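You operate a simulated robot arm through the tools that you are given. There is no shell and no other tool. Be economical: measure what you need, move in short steps, check, and stop when the job is done.

Carry out the task below with a simulated two-armed robot. There is one attempt and no reset: what you move stays moved.

JOB
Put the tin labelled "grey cream" from the top of the grey bench on the right middle tier of the conveyor and the tin labelled "brown cream" on the left bay of the kitting bench. Open the bench drawer, take the black lace from the inside of the bench drawer and leave it in the black tray, then shut the drawer. Put the beige block on the front of the bin table away on the top of the wide bench. Open the top drawer, put the grey box on the front of the bin table away in the inside of the top drawer and shut the drawer again. Fetch the blue pad from the front of the bin table and set it in the blue tray. Put the tin labelled "last wax" from the front of the bin table on the bay six. Take the green round brush on the right middle tier of the conveyor and put it away on the top of the grey bench. Do these in any order. Set down upright: blue pad.
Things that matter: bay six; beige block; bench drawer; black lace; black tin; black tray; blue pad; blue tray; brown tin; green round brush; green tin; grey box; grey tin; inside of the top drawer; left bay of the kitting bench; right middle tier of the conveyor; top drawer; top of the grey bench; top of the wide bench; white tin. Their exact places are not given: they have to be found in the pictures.

The check looks at the end state, three seconds after you hand in, the way a careful person would. Anything else that was tipped, shoved, dropped, spilled or broken makes it a failure.

ROBOT AND FRAMES
Two 7-joint arms with fingered hands on one trunk, on a base that drives. Base frame: it is fixed to the floor where the robot stands at the start and does not move with it; the origin is under the middle of the robot, x ahead of it, y to its left, z up; the surface under the hand at the start is at about z = 860. Readings come in mm, degrees, newtons and seconds.
The left shoulder is at the start at [70, 145, 1037], the right one opposite. With the tool pointing down near the work surface each hand reaches from about 420 to 800 mm from the robot's upright axis, wherever it stands, measured 20 degrees to its own side. Places, roughly: bay six (19x33 cm) [4280, 1220, 900]; beige block (7x5x4 cm) [1700, 1400, 800]; bench drawer [1900, -300, 700]; black lace [2000, -500, 750]; black tin, brown tin, grey tin [500, 0, 1000]; black tray (34x24x5 cm) [700, 1600, 800]; blue pad (6x8x8 cm) [1200, 1400, 800]; blue tray [2000, -250, 750]; green round brush (4x4x7 cm) [3300, 1300, 600]; green tin, white tin [2250, 1500, 750]; grey box [1250, 1500, 750]; inside of the top drawer [10600, -1600, 700]; left bay of the kitting bench [3300, -3500, 900]; right middle tier of the conveyor [4000, 1000, 500]; top drawer [10600, -1600, 700]; top of the grey bench [1000, -100, 900]; top of the wide bench [4300, -2500, 800]. Payload 3.5 kg a hand.
The TCP of each hand is the grasp point between the finger pads, 25 mm short of the fingertips. In the tool frame z runs along the fingers and y along their closing line. The gripper opens to 88 mm. The gripper's body begins 29 mm behind the TCP. The gripper is a hand of 4 fingers: y runs from the thumb to the fingers, the wrist lies at [-13, -97, -162] in the tool frame, and closing takes about 1.5 s.
Orientation is that of the tool frame in the base frame, as a unit quaternion [w, x, y, z]. With the fingers straight down and the wrist toward the robot, the tool's x, y and z point along [0, 1, 0], [1, 0, 0] and [0, 0, -1] of the base frame.

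CONTROLS
- The arms move only by the tool step_arm. It takes "left_plan", "right_plan" or both (then of equal length, played together; a hand with none holds still); each is a list of rows, each a list of 3 entries, a list of its own where there are three numbers: the turn, a rotation vector about the base's x, y, z in degrees, then the shift along the base's x, y, z in mm, then the opening, from 0 (shut) to 1 (fully open). In form: [[[rx, ry, rz], [dx, dy, dz], claw], ...]. A call has 1 to 12 rows; each row shifts and turns the commanded pose from where the row before left it. Rows are played at 5 a second. More than 50 mm and 8.6 degrees between two rows, or a gripper value outside its range, and nothing of the call is played. A pose out of reach is approached as far as the arm can. The call stops where the force on the tool passes 40 N (or 10 N more than at its start, if that is more) or the arm is blocked; 0.2 s more then pass. Each finger travels about 45 mm/s and halts on what it meets, pressing with about 24 N; the grip force reading is that of the motor and also rises with nothing between the fingers. The clock runs only during rows and for 0.2 s after the last one: add rows that do not move to give the fingers time. It gives the time, the measured TCP pose, the force on the tool (base axes), the opening and the grip force at its end, in the units of the frame above (readings bear some noise), with the torque about the TCP (base axes, N m) and any sound that the robot's microphone picked up.
- Cameras (640 x 400 px; columns grow to the right, rows downward): "scene" is now at [132.9, -7.5, 1344.7]; the picture's right is [-0.09, -1.00, 0.00], its down [-0.66, 0.06, -0.74] and it looks along [0.74, -0.07, -0.67] (base axes); focal length 233 px, centre (320, 200). "left" rides on the left gripper at [-64, -83, -98] in its tool frame; the picture's right is [-0.62, -0.37, 0.69], its down [0.71, -0.63, 0.30] and it looks along [0.32, 0.68, 0.65] (tool axes); focal length 265 px, centre (320, 200). "right" rides on the right gripper at [64, -83, -98] in its tool frame; the picture's right is [-0.62, 0.37, -0.69], its down [-0.71, -0.63, 0.30] and it looks along [-0.32, 0.68, 0.65] (tool axes); focal length 265 px, centre (320, 200).
- camera(camera): a new picture of that camera. It takes no simulated time.
- slide_trunk(by): slides the trunk up (or, below 0, down) by that many mm; the arms and the scene camera ride with it, the base frame stays. It gives what a move gives, with no picture.
- roll_base(legs): drives the robot by 1 to 6 legs, each [ahead, left, turn to the left] in mm, mm and degrees, along the robot's own axes; the way and the turn of a leg run together, so that a leg with both is an arc; at most 1500 mm and 180 degrees a leg. The arms and the cameras ride along, it lands a little off, and it stops where it bumps. It gives what a move gives.
- hand_shape(shape, hand): the hand has 4 fingers and takes this shape, open, in about a second: jaw (thumb against the fingers, like two jaws); tri (thumb and two fingers); tip (a fingertip pinch); poke (one finger out to press); point (the index stretched); flat (the hand flat); cup (the hand cupped); fist (a fist). The gripper value then closes the fingers along that shape, each until it touches; the sizes above hold for jaw. It gives what a move gives, with no picture.
- head_to(pan, tilt): turns the head with the scene camera to pan (to the left, within 86 degrees either way) and tilt (down, from -29 to 69), counted from straight ahead of the robot. It gives what a move gives.
- measure_at(camera, pixels): for up to 12 pixels [column, row] of the newest picture of that camera ("zoom" is the newest enlarged one), the place [x, y, z] in the base frame of the surface seen there, good to about 2 mm. It takes no simulated time.
- enlarge(camera, box): a new picture of the part [left, top, right, bottom] of that camera's present view, enlarged. It takes no simulated time.
- finish_job(): hands the job in; it is judged then, once.

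Keep the steps short. Do not move on a guess: measure, check each grasp and each placing, and mend mistakes. In all there are 350 turns and 268 pictures (those below and enlarged ones count). Leave the grippers open and the arms clear of the work at the hand-in unless told otherwise, and finish with a single line.

The tools are called as a command line: name --argument value ..., lists and objects as JSON in quotes. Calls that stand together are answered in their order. step_arm: Moves the arms, as the interface text tells. Its arguments: {"type":"object","properties":{"left_plan":{"type":"array","items":{"type":"array"}},"right_plan":{"type":"array","items":{"type":"array"}}},"required":[]} The other tools are called the same way: slide_trunk (by) slides the trunk up or down; hand_shape (shape, hand) gives the hand a shape; roll_base (legs) drives the base; head_to (pan, tilt) turns the head that bears the scene camera; camera (camera) takes a picture; measure_at (camera, pixels) gives the place of the surface under pixels of a picture; enlarge (camera, box) takes an enlarged picture of a part of a camera's view; finish_job () hands the job in.

At the start:

```text
clock: 0.0
left_eef_pos: [445.2, 222.8, 1185.8]
left_ee_rot: [0.0, 0.707, 0.707, 0.0]
left_force: [-0.7, -0.6, 0.3]
left_moment: [0.03, -0.03, -0.02]
left_finger_gap: 87.5
left_gripper_force: 0.1
left_shape: jaw
right_eef_pos: [532.4, -176.4, 1175.8]
right_ee_rot: [0.0, 0.707, 0.707, 0.0]
right_force: [1.0, 0.9, -0.2]
right_moment: [-0.02, -0.04, 0.0]
right_finger_gap: 87.6
right_gripper_force: 0.0
right_shape: jaw
trunk travel left (down, up): [-600.0, 240.0]
robot x, y, heading: [0.8, -3.8, 0.0]
head pan, tilt: [-5.2, 41.9]
```

scene: 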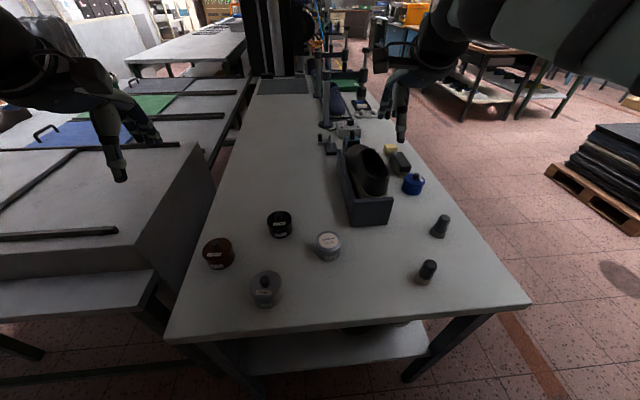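
right: 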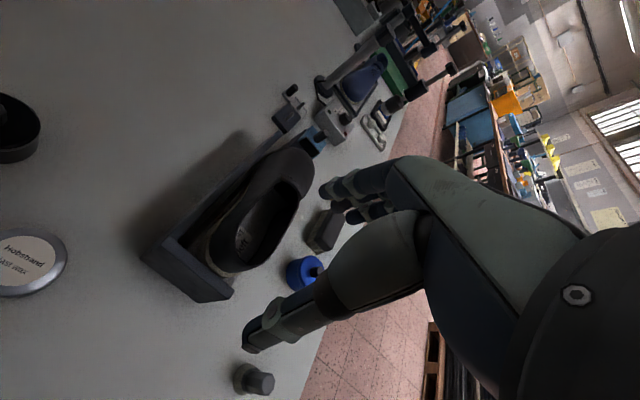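
left: 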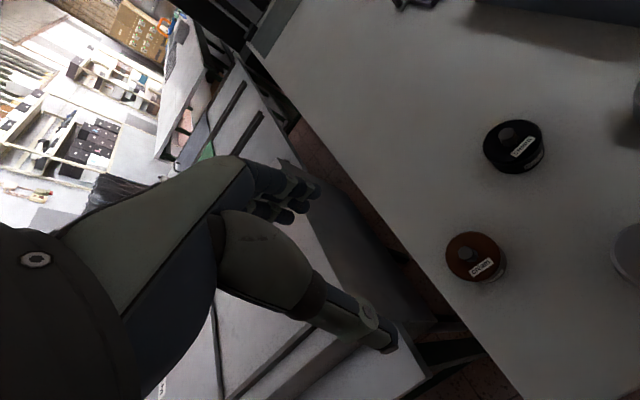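

I see several tins on the grey bench; I'll enlarge to read the labels.

enlarge --camera "scene" --box '[190, 190, 350, 320]'

measure_at --camera "scene" --pixels '[[218, 245], [279, 218], [328, 240], [265, 280], [300, 290], [60, 232], [130, 245], [100, 130], [200, 45], [480, 290]]'

enlarge --camera "left" --box '[420, 100, 640, 300]'

```text
3.08 times, centred on (270, 255) of scene
```

zoom: 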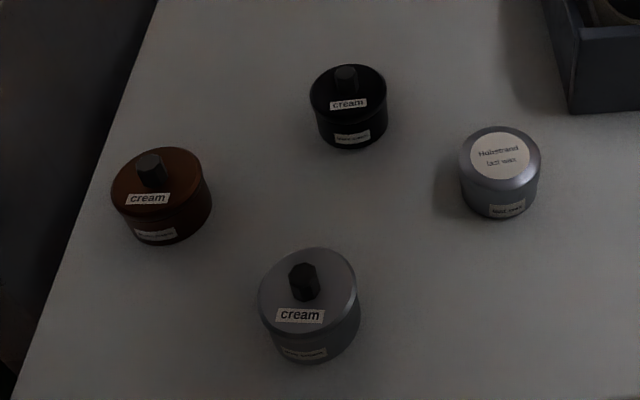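

```text
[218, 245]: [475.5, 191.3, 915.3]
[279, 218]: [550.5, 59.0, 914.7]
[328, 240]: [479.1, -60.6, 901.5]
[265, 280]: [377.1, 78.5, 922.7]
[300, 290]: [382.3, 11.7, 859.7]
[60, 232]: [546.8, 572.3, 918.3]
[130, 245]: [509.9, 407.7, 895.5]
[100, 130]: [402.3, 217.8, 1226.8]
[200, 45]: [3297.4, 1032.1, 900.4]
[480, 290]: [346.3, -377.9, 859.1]
```

```text
2.00 times, centred on (530, 200) of left
```

zoom: 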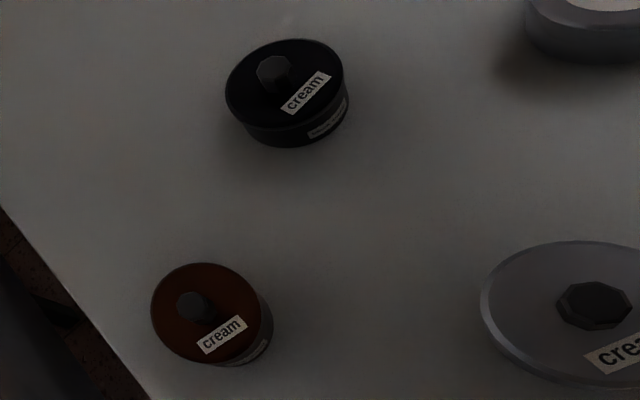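

Zooming on each tin's lower label.

enlarge --camera "scene" --box '[202, 232, 242, 274]'

enlarge --camera "scene" --box '[245, 265, 295, 312]'

enlarge --camera "scene" --box '[260, 205, 300, 240]'

enlarge --camera "scene" --box '[305, 225, 350, 265]'

```text
9.52 times, centred on (222, 253) of scene
```

zoom: 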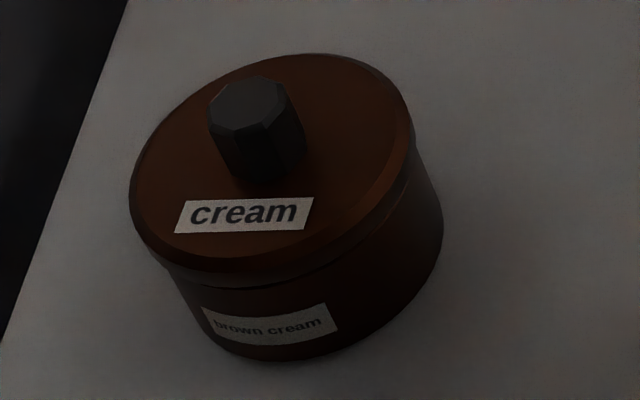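

```text
8.51 times, centred on (270, 288) of scene
```

zoom: 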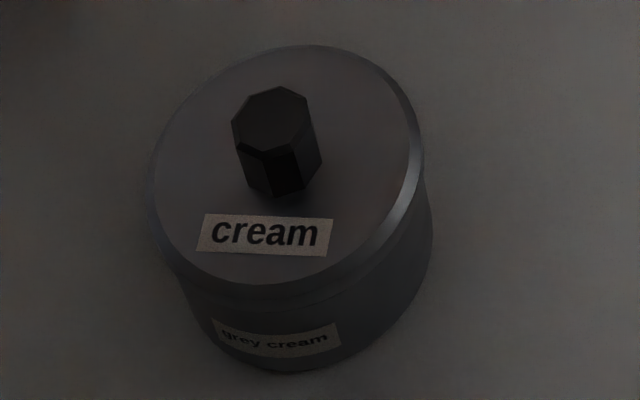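

```text
11.43 times, centred on (280, 222) of scene
```

zoom: 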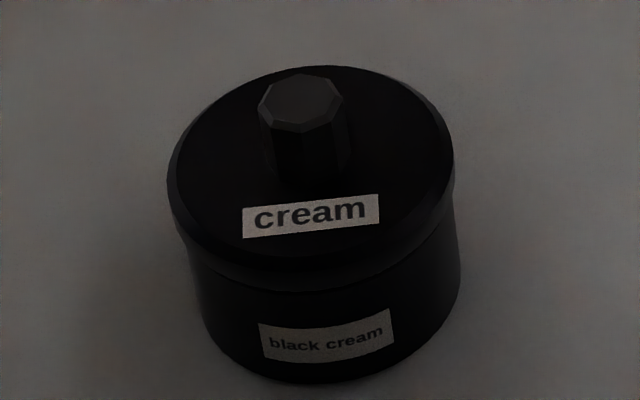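

```text
10.00 times, centred on (328, 245) of scene
```

zoom: 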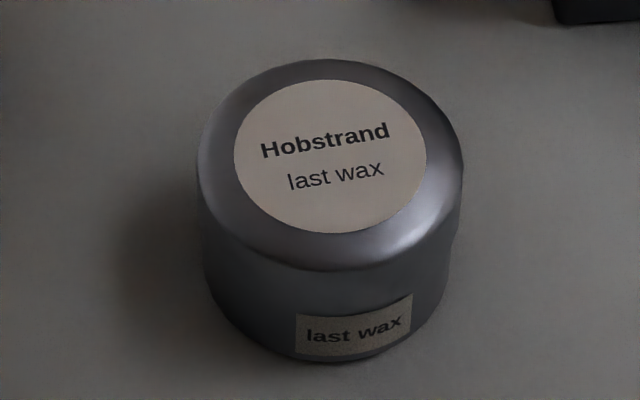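

Labels are clear: grey cream at (265,280), brown cream at (218,245). Now I survey the room to the left and right.

head_to --pan 60 --tilt 25

camera --camera "scene"

head_to --pan 0 --tilt 15

camera --camera "scene"

head_to --pan -60 --tilt 25

camera --camera "scene"

```text
clock: 1.4
left_eef_pos: [446.9, 223.6, 1187.1]
left_ee_rot: [0.001, 0.707, 0.707, 0.0]
left_force: [-0.5, -0.4, -0.5]
left_moment: [-0.01, 0.0, -0.03]
left_finger_gap: 87.7
left_gripper_force: 0.0
left_shape: jaw
right_eef_pos: [532.3, -177.1, 1176.3]
right_ee_rot: [0.0, 0.707, 0.707, 0.0]
right_force: [0.5, -0.8, -0.1]
right_moment: [0.01, 0.0, 0.04]
right_finger_gap: 87.4
right_gripper_force: 0.1
right_shape: jaw
trunk travel left (down, up): [-600.0, 240.0]
robot x, y, heading: [0.5, 2.8, 0.1]
head pan, tilt: [60.0, 25.0]
```

```text
258 pictures are left
```

scene: 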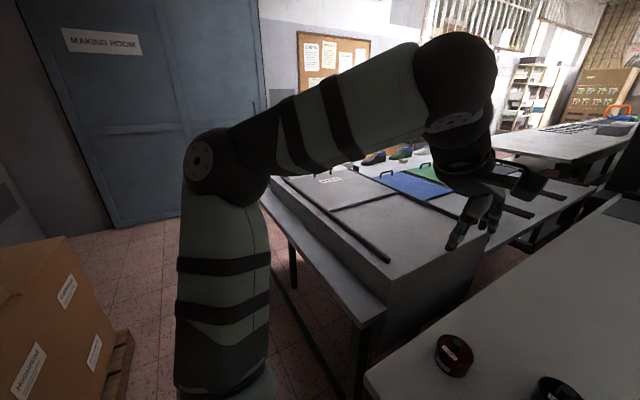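

```text
clock: 2.7
left_eef_pos: [445.7, 222.6, 1186.5]
left_ee_rot: [0.0, 0.707, 0.708, 0.001]
left_force: [0.0, 0.1, 0.6]
left_moment: [0.0, 0.01, 0.0]
left_finger_gap: 87.8
left_gripper_force: 0.1
left_shape: jaw
right_eef_pos: [533.3, -175.5, 1176.9]
right_ee_rot: [0.0, 0.707, 0.707, -0.001]
right_force: [-0.4, 0.0, -0.1]
right_moment: [-0.04, 0.01, 0.03]
right_finger_gap: 87.7
right_gripper_force: 0.0
right_shape: jaw
trunk travel left (down, up): [-600.0, 240.0]
robot x, y, heading: [2.3, 2.0, -0.0]
head pan, tilt: [0.0, 15.0]
```

```text
257 pictures are left
```

scene: 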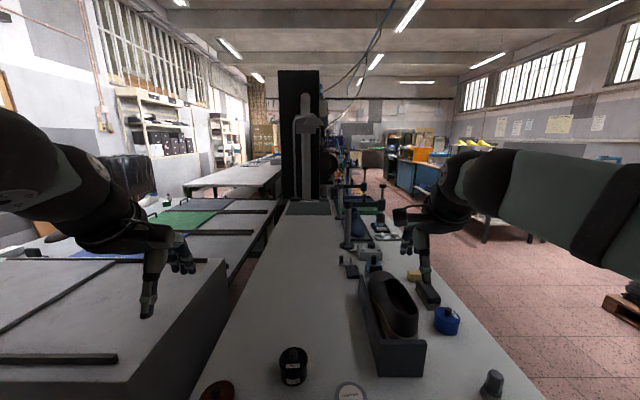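

```text
clock: 4.0
left_eef_pos: [444.8, 222.8, 1186.9]
left_ee_rot: [-0.001, 0.707, 0.707, 0.0]
left_force: [0.0, -0.1, -0.4]
left_moment: [0.0, 0.01, -0.01]
left_finger_gap: 88.0
left_gripper_force: 0.1
left_shape: jaw
right_eef_pos: [532.0, -177.3, 1175.0]
right_ee_rot: [0.0, 0.707, 0.707, 0.0]
right_force: [-0.1, 0.5, -0.2]
right_moment: [-0.02, -0.02, -0.02]
right_finger_gap: 87.6
right_gripper_force: 0.1
right_shape: jaw
trunk travel left (down, up): [-600.0, 240.0]
robot x, y, heading: [1.0, -0.7, -0.2]
head pan, tilt: [-60.0, 25.0]
```

```text
256 pictures are left
```

scene: 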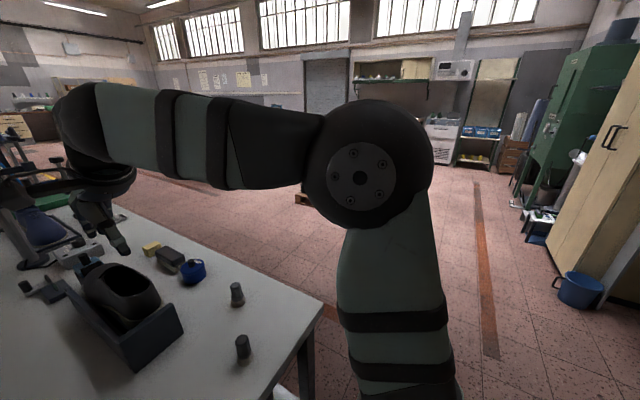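

The bench in front is the grey bench, with the bin table to the left. I back the base up 150 mm to get the tins into comfortable reach, then look down at them.

roll_base --legs '[[-160, 80, 0]]'

head_to --pan 5 --tilt 45

camera --camera "scene"

```text
clock: 5.5
left_eef_pos: [284.7, 302.7, 1186.2]
left_ee_rot: [0.0, 0.706, 0.708, -0.001]
left_force: [0.4, -0.3, -0.7]
left_moment: [0.02, -0.01, -0.03]
left_finger_gap: 87.8
left_gripper_force: 0.0
left_shape: jaw
right_eef_pos: [372.1, -97.2, 1174.9]
right_ee_rot: [-0.001, 0.706, 0.708, -0.001]
right_force: [0.0, -0.1, 0.6]
right_moment: [0.02, -0.03, 0.0]
right_finger_gap: 87.6
right_gripper_force: 0.1
right_shape: jaw
trunk travel left (down, up): [-600.0, 240.0]
robot x, y, heading: [-159.8, 82.3, 0.0]
head pan, tilt: [-60.0, 25.0]
```

```text
clock: 6.8
left_eef_pos: [284.0, 303.4, 1186.2]
left_ee_rot: [-0.001, 0.707, 0.707, 0.0]
left_force: [0.5, 0.3, -0.1]
left_moment: [0.01, -0.01, -0.03]
left_finger_gap: 87.6
left_gripper_force: 0.1
left_shape: jaw
right_eef_pos: [371.5, -95.7, 1176.2]
right_ee_rot: [0.001, 0.706, 0.708, 0.0]
right_force: [-0.6, 0.0, -0.6]
right_moment: [0.0, 0.0, 0.01]
right_finger_gap: 87.6
right_gripper_force: 0.1
right_shape: jaw
trunk travel left (down, up): [-600.0, 240.0]
robot x, y, heading: [-159.0, 81.2, -0.2]
head pan, tilt: [5.0, 45.0]
```

```text
255 pictures are left
```

scene: 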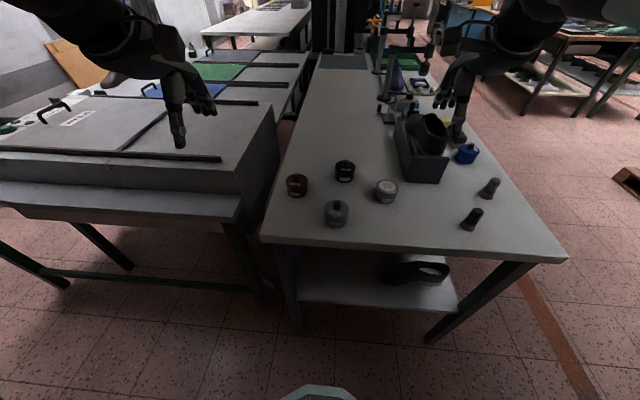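

Measuring the two tins' rims via enlarged pictures.

enlarge --camera "scene" --box '[270, 160, 366, 230]'

```text
5.71 times, centred on (318, 195) of scene
```

zoom: 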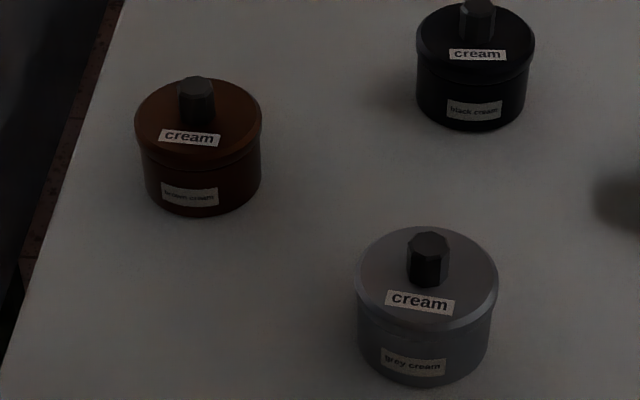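

measure_at --camera "zoom" --pixels '[[428, 240], [362, 280], [494, 275], [430, 232], [424, 325], [420, 385], [196, 84], [138, 120], [258, 115], [200, 155], [205, 215], [198, 90]]'

```text
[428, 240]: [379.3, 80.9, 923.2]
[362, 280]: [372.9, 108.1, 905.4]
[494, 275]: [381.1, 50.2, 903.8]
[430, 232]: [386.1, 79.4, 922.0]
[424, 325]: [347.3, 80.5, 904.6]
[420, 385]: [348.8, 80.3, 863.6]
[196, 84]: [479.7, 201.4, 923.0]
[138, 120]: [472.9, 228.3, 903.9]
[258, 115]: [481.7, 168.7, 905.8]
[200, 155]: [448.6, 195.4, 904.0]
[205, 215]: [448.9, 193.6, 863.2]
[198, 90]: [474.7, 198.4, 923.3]
```

Grey tin centre ≈ (377,79), brown ≈ (476,199), lids at z 905, knobs to 923. I move the left hand over the brown tin and part way down.

step_arm --left_plan '[[[0, 0, 0], [38.4, -20.9, 0], 1], [[0, 0, 0], [38.4, -20.9, 0], 1], [[0, 0, 0], [38.4, -20.9, 0], 1], [[0, 0, 0], [38.4, -20.9, 0], 1], [[0, 0, 0], [38.4, -20.9, 0], 1], [[0, 0, 0], [0, 0, -48], 1], [[0, 0, 0], [0, 0, -48], 1], [[0, 0, 0], [0, 0, -48], 1], [[0, 0, 0], [0, 0, -48], 1]]'

camera --camera "scene"

camera --camera "left"

```text
clock: 8.8
left_eef_pos: [476.4, 202.2, 992.3]
left_ee_rot: [0.001, 0.707, 0.707, 0.0]
left_force: [-0.1, -0.3, -0.2]
left_moment: [0.02, 0.01, 0.0]
left_finger_gap: 87.7
left_gripper_force: 0.1
left_shape: jaw
right_eef_pos: [371.9, -94.7, 1175.2]
right_ee_rot: [0.0, 0.706, 0.708, 0.0]
right_force: [0.0, 0.1, 0.0]
right_moment: [0.01, -0.01, 0.01]
right_finger_gap: 87.5
right_gripper_force: 0.0
right_shape: jaw
trunk travel left (down, up): [-600.0, 240.0]
robot x, y, heading: [-164.6, 83.1, -0.1]
head pan, tilt: [5.0, 45.0]
```

```text
253 pictures are left
```

scene: 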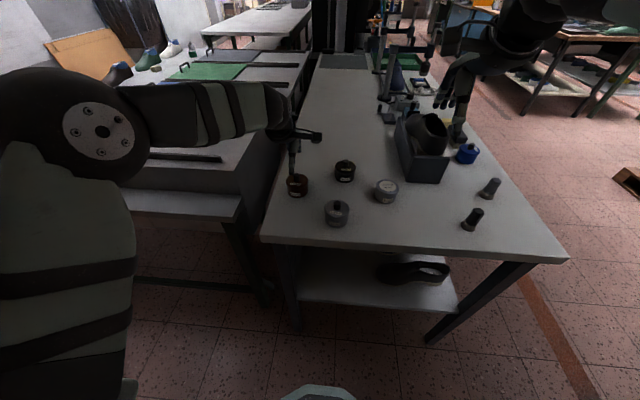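

```text
252 pictures are left
```

left: 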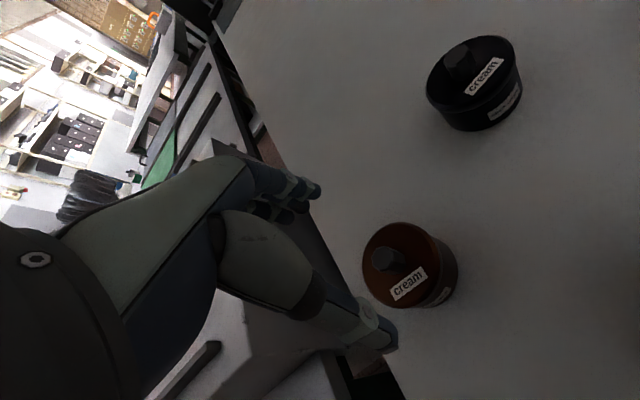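

Tin lies at the predicted spot under the TCP. I lower to z≈897 and close.

step_arm --left_plan '[[[0, 0, 0], [0, -2.5, -40], 1], [[0, 0, 0], [0, 0, -40], 1], [[0, 0, 0], [0, 0, -15], 1]]'

camera --camera "left"

```text
clock: 9.6
left_eef_pos: [476.2, 195.9, 899.2]
left_ee_rot: [0.0, 0.706, 0.708, -0.001]
left_force: [1.0, -0.8, 0.3]
left_moment: [-0.02, 0.0, -0.01]
left_finger_gap: 87.8
left_gripper_force: 0.1
left_shape: jaw
right_eef_pos: [371.3, -96.5, 1175.4]
right_ee_rot: [0.0, 0.706, 0.709, 0.0]
right_force: [0.4, 0.0, 0.3]
right_moment: [-0.01, 0.01, 0.03]
right_finger_gap: 87.6
right_gripper_force: 0.1
right_shape: jaw
trunk travel left (down, up): [-600.0, 240.0]
robot x, y, heading: [-160.2, 75.6, 0.4]
head pan, tilt: [5.0, 45.0]
```

```text
251 pictures are left
```

left: 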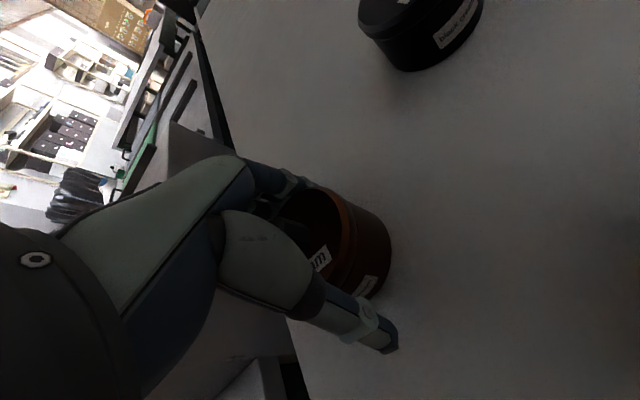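

Tin sits between thumb and fingers. Closing with hold rows.

step_arm --left_plan '[[[0, 0, 0], [0, 0, 0], 0.5], [[0, 0, 0], [0, 0, 0], 0.3], [[0, 0, 0], [0, 0, 0], 0.3], [[0, 0, 0], [0, 0, 0], 0], [[0, 0, 0], [0, 0, 0], 0], [[0, 0, 0], [0, 0, 0], 0], [[0, 0, 0], [0, 0, 0], 0], [[0, 0, 0], [0, 0, 0], 0]]'

camera --camera "left"

```text
clock: 11.4
left_eef_pos: [476.0, 194.8, 898.4]
left_ee_rot: [0.0, 0.706, 0.708, -0.001]
left_force: [-0.5, -0.8, 0.3]
left_moment: [0.03, 0.0, 0.01]
left_finger_gap: 53.4
left_gripper_force: 23.7
left_shape: jaw
right_eef_pos: [370.7, -96.9, 1175.3]
right_ee_rot: [-0.001, 0.707, 0.707, -0.001]
right_force: [-0.2, -1.3, 0.7]
right_moment: [0.0, 0.0, 0.02]
right_finger_gap: 87.5
right_gripper_force: 0.0
right_shape: jaw
trunk travel left (down, up): [-600.0, 240.0]
robot x, y, heading: [-159.2, 77.9, 0.3]
head pan, tilt: [5.0, 45.0]
heard: snap
```

```text
250 pictures are left
```

left: 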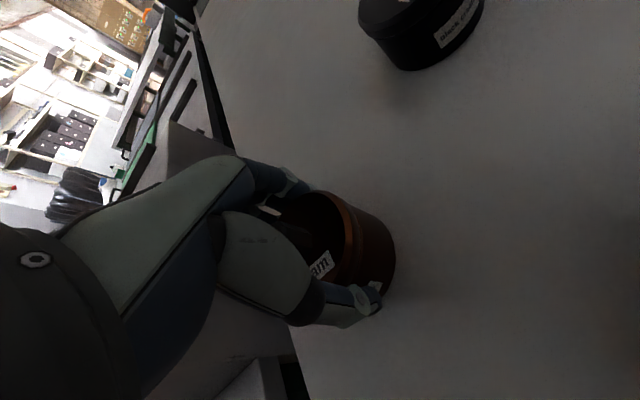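

A snap was heard and the gap reads 53.4. I check before lifting.

enlarge --camera "scene" --box '[260, 140, 356, 200]'

```text
6.67 times, centred on (308, 170) of scene
```

zoom: 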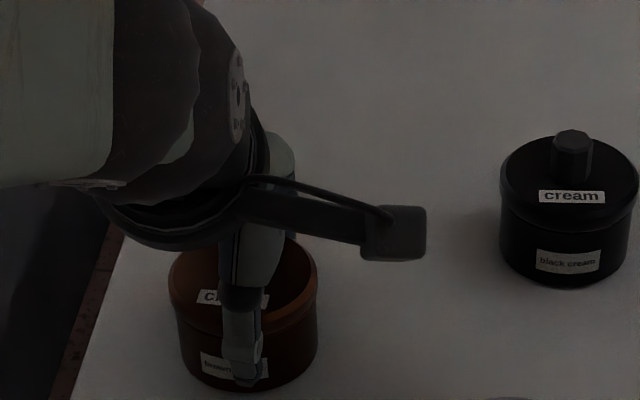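

The hold looks centred. Lift 50 mm and look.

step_arm --left_plan '[[[0, 0, 0], [0, 0, 15], 0], [[0, 0, 0], [0, 0, 35], 0], [[0, 0, 0], [0, 0, 40], 0], [[0, 0, 0], [0, 0, 40], 0]]'

camera --camera "left"

enlarge --camera "scene" --box '[260, 130, 356, 190]'

```text
clock: 12.4
left_eef_pos: [476.0, 197.9, 1030.6]
left_ee_rot: [0.0, 0.707, 0.707, 0.0]
left_force: [-0.2, -0.4, -3.6]
left_moment: [-0.04, -0.01, 0.0]
left_finger_gap: 53.4
left_gripper_force: 23.9
left_shape: jaw
right_eef_pos: [371.4, -95.6, 1175.6]
right_ee_rot: [0.0, 0.706, 0.708, -0.001]
right_force: [0.6, 0.2, 0.3]
right_moment: [-0.03, 0.0, 0.0]
right_finger_gap: 87.6
right_gripper_force: 0.1
right_shape: jaw
trunk travel left (down, up): [-600.0, 240.0]
robot x, y, heading: [-159.7, 80.5, 0.2]
head pan, tilt: [5.0, 45.0]
```

```text
248 pictures are left
```

left: 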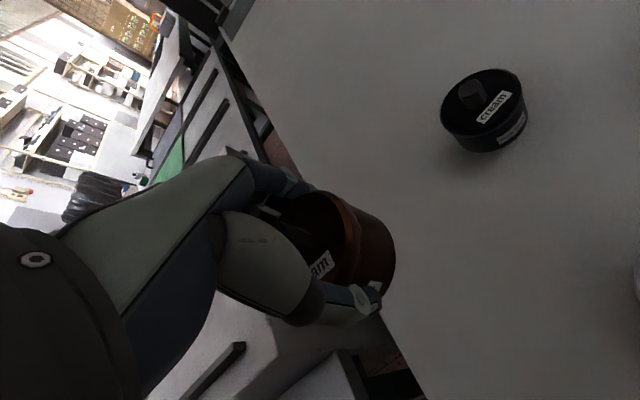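

```text
6.67 times, centred on (308, 160) of scene
```

zoom: 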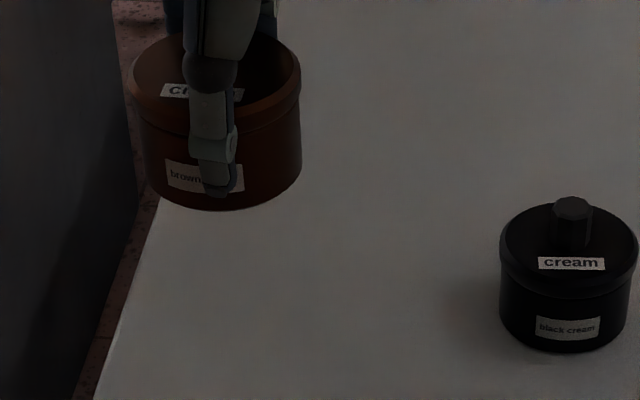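

Brown tin is held and upright. I raise and shift the left hand aside and bring the right hand over the grey tin.

step_arm --left_plan '[[[0, 0, 0], [0, 20, 40], 0], [[0, 0, 0], [0, 20, 40], 0], [[0, 0, 0], [0, 20, 40], 0], [[0, 0, 0], [0, 20, 30], 0], [[0, 0, 0], [0, 20, 0], 0], [[0, 0, 0], [0, 0, 0], 0], [[0, 0, 0], [0, 0, 0], 0], [[0, 0, 0], [0, 0, 0], 0]]' --right_plan '[[[0, 0, 0], [0, 0, 0], 1], [[0, 0, 0], [1.5, 44, 0], 1], [[0, 0, 0], [1.5, 44, 0], 1], [[0, 0, 0], [1.5, 44, 0], 1], [[0, 0, 0], [1.5, 43, 0], 1], [[0, 0, 0], [0, 0, -45], 1], [[0, 0, 0], [0, 0, -45], 1], [[0, 0, 0], [0, 0, -45], 1]]'

step_arm --right_plan '[[[0, 0, 0], [0, 0, -45], 1], [[0, 0, 0], [0, 0, 0], 1]]'

camera --camera "right"

camera --camera "scene"

```text
clock: 14.2
left_eef_pos: [478.7, 298.2, 1179.3]
left_ee_rot: [0.0, 0.707, 0.708, -0.001]
left_force: [0.4, -0.9, -3.9]
left_moment: [0.01, 0.03, 0.01]
left_finger_gap: 53.5
left_gripper_force: 23.9
left_shape: jaw
right_eef_pos: [382.0, 81.0, 1041.5]
right_ee_rot: [-0.001, 0.706, 0.708, -0.001]
right_force: [0.4, -0.3, -0.1]
right_moment: [-0.02, 0.0, 0.0]
right_finger_gap: 87.8
right_gripper_force: 0.1
right_shape: jaw
trunk travel left (down, up): [-600.0, 240.0]
robot x, y, heading: [-159.6, 77.3, 0.0]
head pan, tilt: [5.0, 45.0]
```

```text
clock: 14.8
left_eef_pos: [476.7, 295.6, 1181.3]
left_ee_rot: [0.0, 0.707, 0.708, 0.0]
left_force: [1.1, -0.3, -2.7]
left_moment: [-0.01, 0.02, 0.0]
left_finger_gap: 53.7
left_gripper_force: 24.2
left_shape: jaw
right_eef_pos: [379.9, 79.8, 996.1]
right_ee_rot: [0.0, 0.707, 0.707, 0.0]
right_force: [-0.9, -0.4, 0.0]
right_moment: [-0.01, 0.01, -0.03]
right_finger_gap: 87.8
right_gripper_force: 0.1
right_shape: jaw
trunk travel left (down, up): [-600.0, 240.0]
robot x, y, heading: [-163.2, 77.2, 0.2]
head pan, tilt: [5.0, 45.0]
```

```text
246 pictures are left
```

right: 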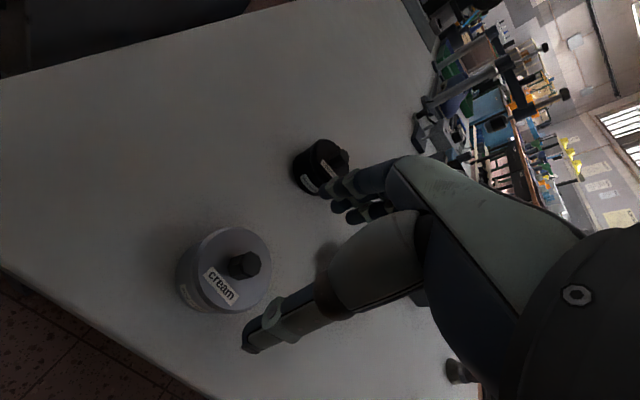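

```text
245 pictures are left
```

scene: 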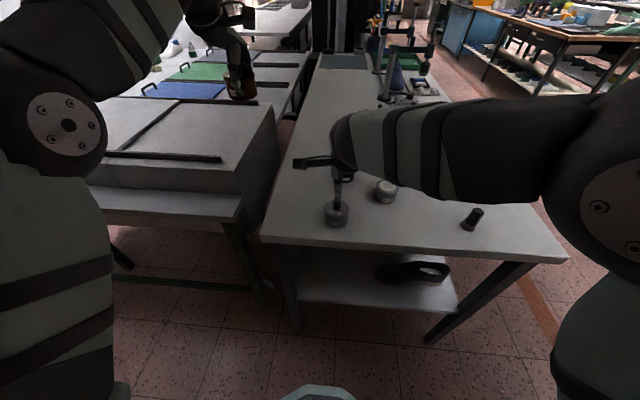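

Aligned. Lower to 897 and close on grey tin.

step_arm --right_plan '[[[0, 0, 0], [-2, 0, -40], 1], [[0, 0, 0], [0, 0, -40], 1], [[0, 0, 0], [0, 0, -18], 1], [[0, 0, 0], [0, 0, 0], 0.5], [[0, 0, 0], [0, 0, 0], 0.3], [[0, 0, 0], [0, 0, 0], 0.2], [[0, 0, 0], [0, 0, 0], 0], [[0, 0, 0], [0, 0, 0], 0], [[0, 0, 0], [0, 0, 0], 0], [[0, 0, 0], [0, 0, 0], 0]]'

camera --camera "right"

```text
clock: 17.0
left_eef_pos: [477.1, 297.7, 1179.1]
left_ee_rot: [0.0, 0.706, 0.708, -0.001]
left_force: [0.3, 0.3, -2.3]
left_moment: [-0.04, -0.02, 0.01]
left_finger_gap: 53.5
left_gripper_force: 23.7
left_shape: jaw
right_eef_pos: [377.5, 78.9, 898.3]
right_ee_rot: [-0.001, 0.707, 0.707, -0.001]
right_force: [0.0, -0.6, -0.5]
right_moment: [0.02, 0.0, -0.05]
right_finger_gap: 53.9
right_gripper_force: 24.1
right_shape: jaw
trunk travel left (down, up): [-600.0, 240.0]
robot x, y, heading: [-160.1, 79.6, 0.2]
head pan, tilt: [5.0, 45.0]
heard: snap
```

```text
244 pictures are left
```

right: 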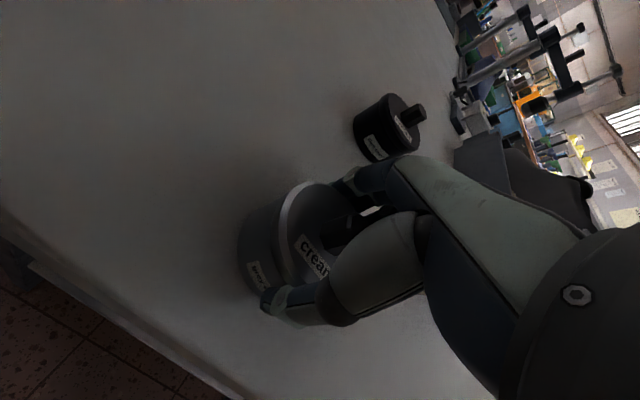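

Gripped. Lift the right tin to carry height and look around to the right for the drive path.

step_arm --right_plan '[[[0, 0, 0], [0, 0, 20], 0], [[0, 0, 0], [0, -10, 45], 0], [[0, 0, 0], [0, -30, 40], 0], [[0, 0, 0], [0, -30, 40], 0], [[0, 0, 0], [0, -30, 40], 0], [[0, 0, 0], [0, -30, 40], 0], [[0, 0, 0], [0, -40, 30], 0], [[0, 0, 0], [0, -30, 20], 0], [[0, 0, 0], [0, 0, 0], 0]]'

head_to --pan -30 --tilt 25

camera --camera "scene"

enlarge --camera "right" --box '[200, 120, 460, 320]'

```text
clock: 19.0
left_eef_pos: [478.3, 297.6, 1179.2]
left_ee_rot: [0.0, 0.707, 0.707, 0.0]
left_force: [0.6, -1.0, -3.0]
left_moment: [-0.02, 0.01, 0.01]
left_finger_gap: 53.5
left_gripper_force: 23.8
left_shape: jaw
right_eef_pos: [376.2, -121.4, 1175.3]
right_ee_rot: [-0.001, 0.707, 0.708, -0.001]
right_force: [0.0, -0.9, -4.2]
right_moment: [-0.01, -0.01, -0.03]
right_finger_gap: 54.0
right_gripper_force: 24.0
right_shape: jaw
trunk travel left (down, up): [-600.0, 240.0]
robot x, y, heading: [-163.0, 81.4, 0.4]
head pan, tilt: [5.0, 45.0]
```

```text
clock: 20.0
left_eef_pos: [477.9, 296.2, 1179.3]
left_ee_rot: [-0.001, 0.706, 0.708, 0.0]
left_force: [-0.2, 0.2, -3.1]
left_moment: [-0.01, -0.02, 0.02]
left_finger_gap: 53.8
left_gripper_force: 24.0
left_shape: jaw
right_eef_pos: [376.7, -121.2, 1174.6]
right_ee_rot: [-0.001, 0.706, 0.708, -0.001]
right_force: [0.6, -0.4, -3.5]
right_moment: [0.01, 0.01, 0.0]
right_finger_gap: 54.0
right_gripper_force: 23.8
right_shape: jaw
trunk travel left (down, up): [-600.0, 240.0]
robot x, y, heading: [-161.3, 79.8, 0.3]
head pan, tilt: [-30.0, 25.0]
```

```text
243 pictures are left
```

scene: 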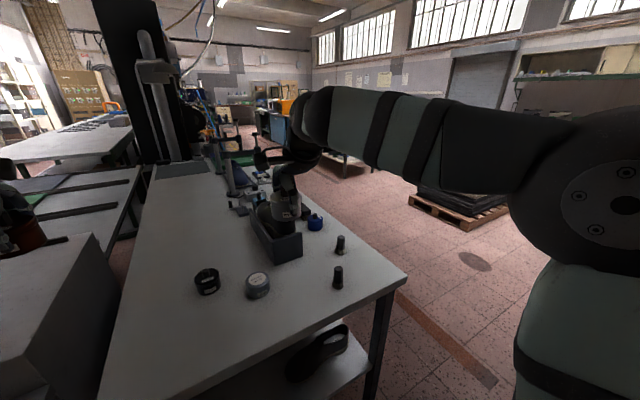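

```text
2.00 times, centred on (330, 220) of right
```

zoom: 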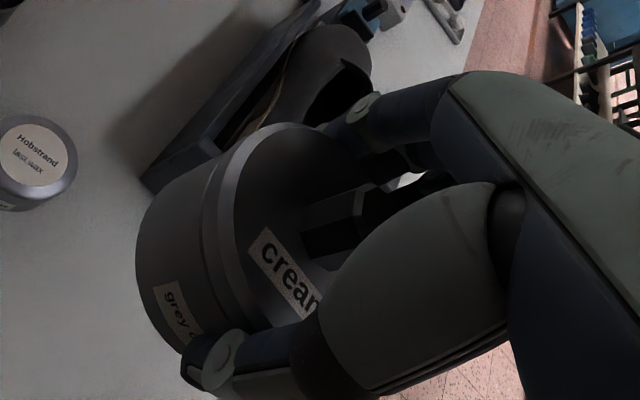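

Both tins held intact. I measure pallet and bench corners for the drive.

measure_at --camera "scene" --pixels '[[410, 201], [468, 229], [508, 210], [405, 278], [345, 165], [310, 180], [276, 190], [155, 170], [420, 165], [220, 150], [270, 140]]'

```text
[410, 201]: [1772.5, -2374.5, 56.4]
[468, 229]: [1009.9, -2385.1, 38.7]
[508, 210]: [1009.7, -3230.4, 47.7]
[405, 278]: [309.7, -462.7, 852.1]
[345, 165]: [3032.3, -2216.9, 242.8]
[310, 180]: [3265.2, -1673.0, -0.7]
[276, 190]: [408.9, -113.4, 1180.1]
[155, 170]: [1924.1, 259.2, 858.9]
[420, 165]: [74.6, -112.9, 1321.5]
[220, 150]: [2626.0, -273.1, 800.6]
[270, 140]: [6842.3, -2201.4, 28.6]
```

The pallet occupies x 1000–1770, y −2370 to −3230. I drive back, right and ahead through the aisle at y≈−1400 to x≈1500 and look again.

roll_base --legs '[[-250, 0, 0], [0, -1450, 0], [1500, 0, 0], [500, 0, 0]]'

head_to --pan -35 --tilt 18

camera --camera "scene"

head_to --pan 25 --tilt 18

camera --camera "scene"

```text
clock: 21.1
left_eef_pos: [448.7, 279.0, 1181.2]
left_ee_rot: [0.001, 0.714, 0.7, -0.001]
left_force: [0.0, 0.3, -2.0]
left_moment: [-0.04, -0.01, -0.03]
left_finger_gap: 53.2
left_gripper_force: 24.2
left_shape: jaw
right_eef_pos: [337.4, -137.7, 1176.5]
right_ee_rot: [0.001, 0.714, 0.701, 0.0]
right_force: [-0.5, 0.2, -3.5]
right_moment: [-0.01, -0.01, 0.01]
right_finger_gap: 54.0
right_gripper_force: 23.9
right_shape: jaw
trunk travel left (down, up): [-600.0, 240.0]
robot x, y, heading: [-194.5, 75.3, -1.2]
head pan, tilt: [-30.0, 25.0]
stopped in leg 1: the robot was blocked; the commanded pose is now the measured one
```

```text
clock: 21.7
left_eef_pos: [452.8, 276.5, 1179.9]
left_ee_rot: [-0.001, 0.714, 0.701, -0.001]
left_force: [-0.3, 0.3, -2.5]
left_moment: [0.01, 0.0, 0.01]
left_finger_gap: 53.7
left_gripper_force: 23.8
left_shape: jaw
right_eef_pos: [341.4, -140.2, 1174.3]
right_ee_rot: [-0.001, 0.714, 0.7, 0.0]
right_force: [0.5, -0.2, -2.8]
right_moment: [0.01, 0.0, 0.02]
right_finger_gap: 53.8
right_gripper_force: 24.5
right_shape: jaw
trunk travel left (down, up): [-600.0, 240.0]
robot x, y, heading: [-192.0, 72.9, -1.2]
head pan, tilt: [-35.0, 18.0]
```

```text
241 pictures are left
```

scene: 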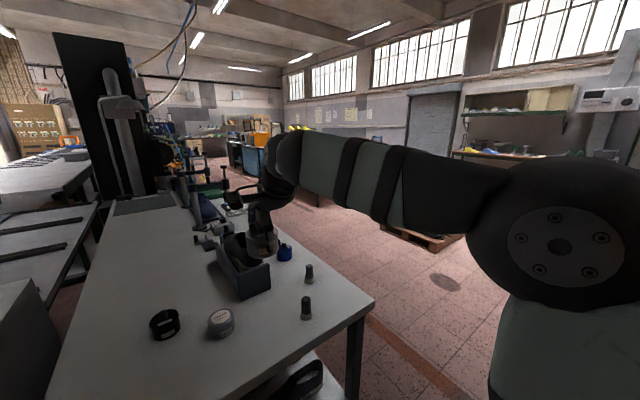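

```text
clock: 23.0
left_eef_pos: [452.1, 276.8, 1179.2]
left_ee_rot: [0.0, 0.714, 0.701, -0.001]
left_force: [0.4, -0.2, -2.8]
left_moment: [-0.03, 0.03, 0.02]
left_finger_gap: 53.6
left_gripper_force: 24.0
left_shape: jaw
right_eef_pos: [342.6, -137.9, 1174.0]
right_ee_rot: [0.0, 0.715, 0.699, -0.001]
right_force: [0.7, -0.3, -3.0]
right_moment: [-0.01, 0.06, 0.0]
right_finger_gap: 53.8
right_gripper_force: 23.9
right_shape: jaw
trunk travel left (down, up): [-600.0, 240.0]
robot x, y, heading: [-190.9, 77.0, -1.3]
head pan, tilt: [25.0, 18.0]
```

```text
240 pictures are left
```

scene: 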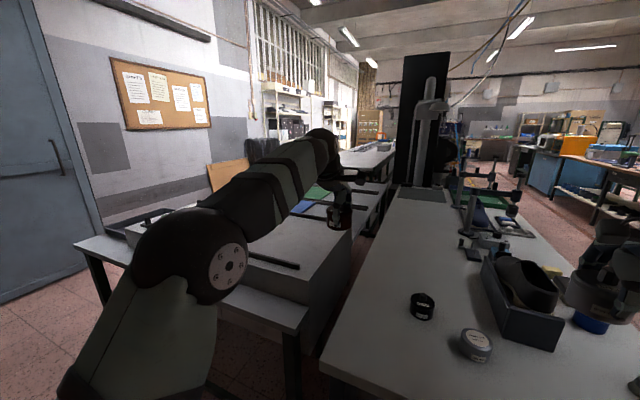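

Something behind the robot blocked it. I ease forward, then slide right without backing.

roll_base --legs '[[50, 0, 1.2], [0, -750, 0], [0, -700, 0]]'

```text
clock: 31.1
left_eef_pos: [492.8, -1175.0, 1179.0]
left_ee_rot: [0.0, 0.71, 0.705, -0.001]
left_force: [-0.4, -0.2, -2.3]
left_moment: [-0.01, -0.02, 0.02]
left_finger_gap: 53.4
left_gripper_force: 24.0
left_shape: jaw
right_eef_pos: [385.4, -1592.0, 1174.7]
right_ee_rot: [0.0, 0.71, 0.704, -0.001]
right_force: [1.2, 0.2, -3.6]
right_moment: [0.01, 0.0, -0.01]
right_finger_gap: 53.9
right_gripper_force: 24.4
right_shape: jaw
trunk travel left (down, up): [-600.0, 240.0]
robot x, y, heading: [-150.3, -1388.2, -0.6]
head pan, tilt: [25.0, 18.0]
```

Clear. Now drive ahead 2 m along y≈−1390 and look.

roll_base --legs '[[1100, 0, 0.6], [900, 0, 0]]'

camera --camera "scene"

head_to --pan -30 --tilt 20

camera --camera "scene"

```text
clock: 41.2
left_eef_pos: [2510.0, -1186.0, 1178.7]
left_ee_rot: [0.0, 0.708, 0.707, -0.001]
left_force: [-0.4, 0.4, -3.2]
left_moment: [0.01, 0.01, -0.01]
left_finger_gap: 53.5
left_gripper_force: 24.0
left_shape: jaw
right_eef_pos: [2406.0, -1602.9, 1174.2]
right_ee_rot: [0.0, 0.708, 0.707, -0.002]
right_force: [0.2, 0.8, -3.4]
right_moment: [0.02, 0.01, 0.01]
right_finger_gap: 53.9
right_gripper_force: 24.1
right_shape: jaw
trunk travel left (down, up): [-600.0, 240.0]
robot x, y, heading: [1871.6, -1401.4, -0.1]
head pan, tilt: [25.0, 18.0]
```

```text
239 pictures are left
```

scene: 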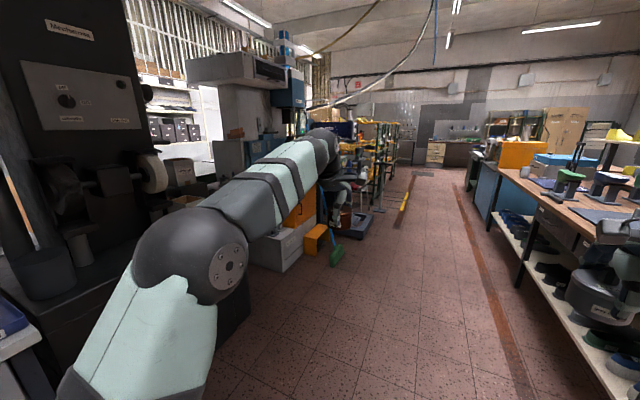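

```text
clock: 42.4
left_eef_pos: [2510.8, -1185.6, 1178.9]
left_ee_rot: [0.0, 0.708, 0.706, -0.001]
left_force: [0.6, -0.1, -1.9]
left_moment: [0.02, 0.0, 0.0]
left_finger_gap: 53.5
left_gripper_force: 24.2
left_shape: jaw
right_eef_pos: [2406.8, -1603.0, 1174.5]
right_ee_rot: [-0.001, 0.707, 0.707, -0.001]
right_force: [0.3, 0.5, -2.5]
right_moment: [-0.04, 0.03, 0.01]
right_finger_gap: 54.3
right_gripper_force: 24.2
right_shape: jaw
trunk travel left (down, up): [-600.0, 240.0]
robot x, y, heading: [1867.8, -1399.4, -0.2]
head pan, tilt: [-30.0, 20.0]
```

```text
238 pictures are left
```

scene: 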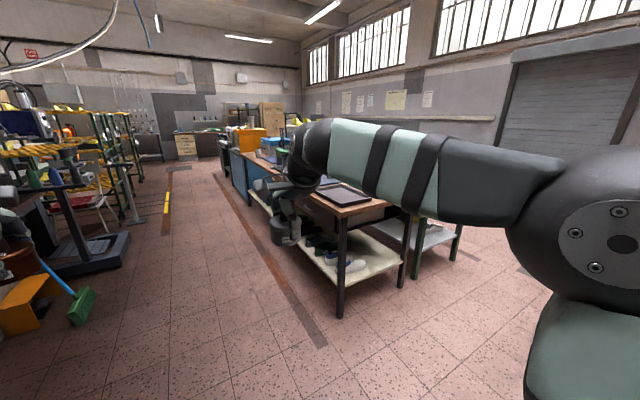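

The wood-topped bench is ahead-right; behind it a green-legged table (likely the kitting bench). Measure.

measure_at --camera "scene" --pixels '[[340, 312], [343, 212], [408, 205], [402, 288], [415, 270], [455, 260], [440, 240], [395, 228], [310, 195], [250, 205], [205, 155]]'

enlarge --camera "scene" --box '[220, 120, 480, 290]'

```text
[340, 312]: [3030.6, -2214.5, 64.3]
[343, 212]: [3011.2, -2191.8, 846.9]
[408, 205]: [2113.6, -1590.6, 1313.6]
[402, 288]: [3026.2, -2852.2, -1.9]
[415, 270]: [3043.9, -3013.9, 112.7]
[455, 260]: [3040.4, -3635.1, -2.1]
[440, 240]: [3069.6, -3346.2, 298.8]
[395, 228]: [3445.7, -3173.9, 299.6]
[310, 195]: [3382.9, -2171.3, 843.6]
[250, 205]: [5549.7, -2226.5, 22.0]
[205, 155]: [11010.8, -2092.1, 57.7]
```

```text
2.35 times, centred on (350, 205) of scene
```

zoom: 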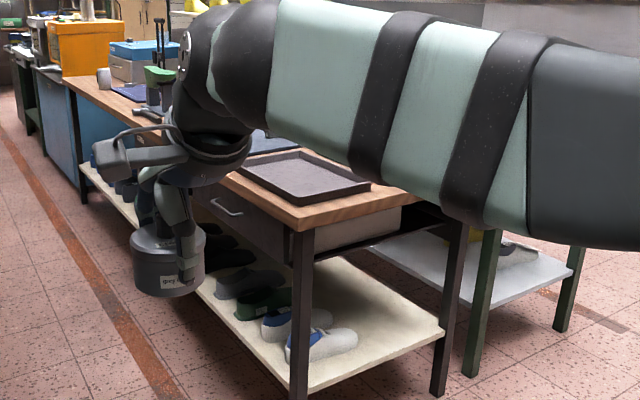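

Wide bench starts at x≈3000, y −2190…−2850; kitting bench further right from y≈−3000. I drive to x≈2370, y≈−3350 facing +x.

roll_base --legs '[[480, 0, 0], [0, -1000, 0], [0, -900, 0]]'

head_to --pan 0 --tilt 35

camera --camera "scene"

```text
clock: 54.4
left_eef_pos: [2976.8, -3085.7, 1179.8]
left_ee_rot: [0.0, 0.711, 0.703, -0.002]
left_force: [-0.5, 0.6, -3.0]
left_moment: [0.0, 0.02, 0.01]
left_finger_gap: 53.4
left_gripper_force: 24.4
left_shape: jaw
right_eef_pos: [2867.3, -3501.9, 1173.5]
right_ee_rot: [-0.001, 0.712, 0.702, -0.001]
right_force: [-0.1, 0.3, -3.1]
right_moment: [-0.02, 0.0, 0.0]
right_finger_gap: 54.2
right_gripper_force: 24.4
right_shape: jaw
trunk travel left (down, up): [-600.0, 240.0]
robot x, y, heading: [2332.8, -3296.2, -1.1]
head pan, tilt: [-30.0, 20.0]
```

```text
clock: 55.3
left_eef_pos: [2975.2, -3085.3, 1179.7]
left_ee_rot: [0.0, 0.712, 0.703, -0.002]
left_force: [0.5, 0.5, -3.1]
left_moment: [0.01, -0.01, 0.02]
left_finger_gap: 53.5
left_gripper_force: 24.0
left_shape: jaw
right_eef_pos: [2867.2, -3502.6, 1173.1]
right_ee_rot: [0.0, 0.712, 0.702, -0.001]
right_force: [0.0, -0.1, -2.9]
right_moment: [0.02, 0.0, 0.02]
right_finger_gap: 54.1
right_gripper_force: 23.5
right_shape: jaw
trunk travel left (down, up): [-600.0, 240.0]
robot x, y, heading: [2334.8, -3292.6, -0.8]
head pan, tilt: [0.0, 35.0]
```

```text
236 pictures are left
```

scene: 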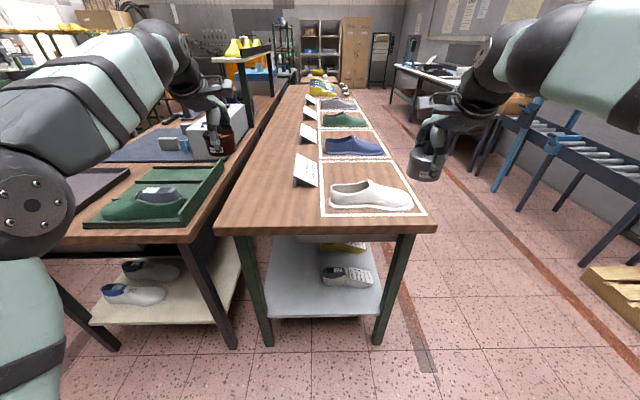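

I see bays with shoes and name cards. Enlarge to read.

enlarge --camera "scene" --box '[280, 70, 440, 230]'

measure_at --camera "scene" --pixels '[[322, 214], [424, 214], [321, 163], [396, 161], [230, 230], [436, 227], [340, 192], [410, 206], [300, 210], [395, 183]]'

```text
2.50 times, centred on (360, 150) of scene
```

zoom: 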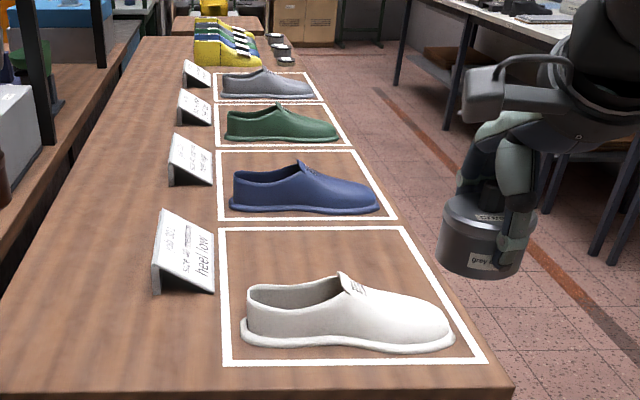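

```text
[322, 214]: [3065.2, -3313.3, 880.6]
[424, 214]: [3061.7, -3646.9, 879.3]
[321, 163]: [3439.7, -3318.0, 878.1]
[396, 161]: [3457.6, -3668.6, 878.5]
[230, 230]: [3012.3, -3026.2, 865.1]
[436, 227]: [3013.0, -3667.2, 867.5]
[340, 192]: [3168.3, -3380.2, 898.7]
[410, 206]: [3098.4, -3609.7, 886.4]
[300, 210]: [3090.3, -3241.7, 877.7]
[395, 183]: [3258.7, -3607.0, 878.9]
```

The left bay (facing the bench from its front at −y, cards readable from there) is the one with the white shoe, x 3065–3440, y −3315…−3650; the free rear part is around (3340,−3480). I drive so the left hand hovers over it.

roll_base --legs '[[0, -390, 1], [320, 0, 0]]'

head_to --pan 10 --tilt 40

camera --camera "scene"

camera --camera "left"

```text
clock: 59.5
left_eef_pos: [3281.8, -3460.3, 1180.4]
left_ee_rot: [0.001, 0.704, 0.711, -0.001]
left_force: [-0.8, -1.2, -1.9]
left_moment: [0.0, 0.0, 0.01]
left_finger_gap: 53.6
left_gripper_force: 23.9
left_shape: jaw
right_eef_pos: [3183.7, -3880.6, 1174.7]
right_ee_rot: [-0.001, 0.704, 0.71, -0.001]
right_force: [0.5, -0.3, -3.0]
right_moment: [0.01, 0.01, 0.0]
right_finger_gap: 53.8
right_gripper_force: 23.7
right_shape: jaw
trunk travel left (down, up): [-600.0, 240.0]
robot x, y, heading: [2648.6, -3680.8, 0.5]
head pan, tilt: [0.0, 35.0]
```

```text
clock: 60.2
left_eef_pos: [3283.6, -3461.5, 1178.4]
left_ee_rot: [-0.001, 0.704, 0.71, -0.002]
left_force: [-0.4, -0.1, -2.1]
left_moment: [0.01, -0.01, -0.02]
left_finger_gap: 53.3
left_gripper_force: 24.0
left_shape: jaw
right_eef_pos: [3184.4, -3881.1, 1173.9]
right_ee_rot: [0.0, 0.704, 0.71, -0.001]
right_force: [0.2, 0.5, -2.8]
right_moment: [-0.01, 0.06, -0.07]
right_finger_gap: 54.1
right_gripper_force: 24.1
right_shape: jaw
trunk travel left (down, up): [-600.0, 240.0]
robot x, y, heading: [2643.4, -3679.9, 0.3]
head pan, tilt: [10.0, 40.0]
```

```text
234 pictures are left
```

scene: 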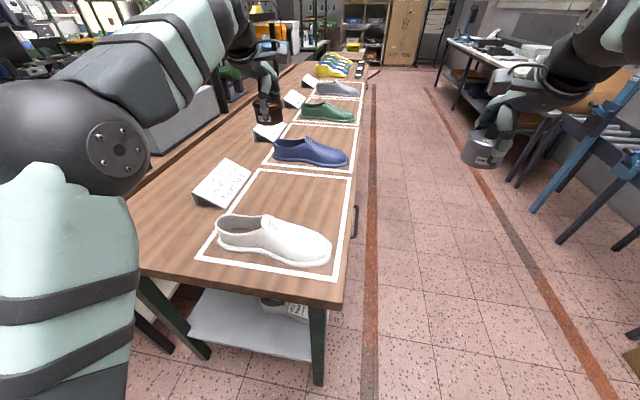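

```text
233 pictures are left
```

left: 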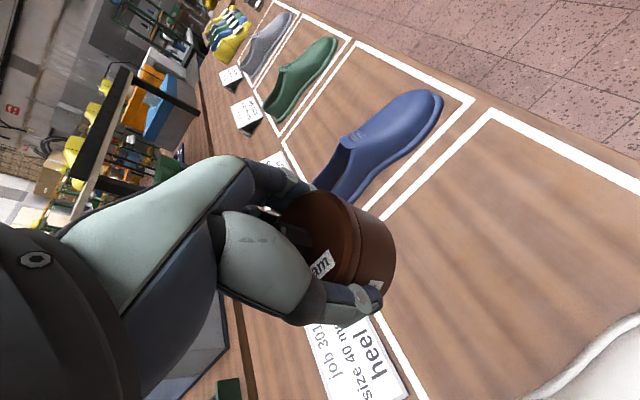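

Measure shoe and bay lines, and check from the left camera.

measure_at --camera "scene" --pixels '[[262, 171], [350, 177], [218, 222], [250, 228], [300, 205], [310, 190], [282, 222], [330, 240], [300, 180], [222, 185]]'

```text
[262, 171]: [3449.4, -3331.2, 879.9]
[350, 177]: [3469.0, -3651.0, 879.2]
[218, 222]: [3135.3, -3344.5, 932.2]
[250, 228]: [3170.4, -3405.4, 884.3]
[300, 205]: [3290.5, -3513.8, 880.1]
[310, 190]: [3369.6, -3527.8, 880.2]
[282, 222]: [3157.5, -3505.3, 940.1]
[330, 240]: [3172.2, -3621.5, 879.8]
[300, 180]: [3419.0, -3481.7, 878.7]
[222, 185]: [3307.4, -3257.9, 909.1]
```

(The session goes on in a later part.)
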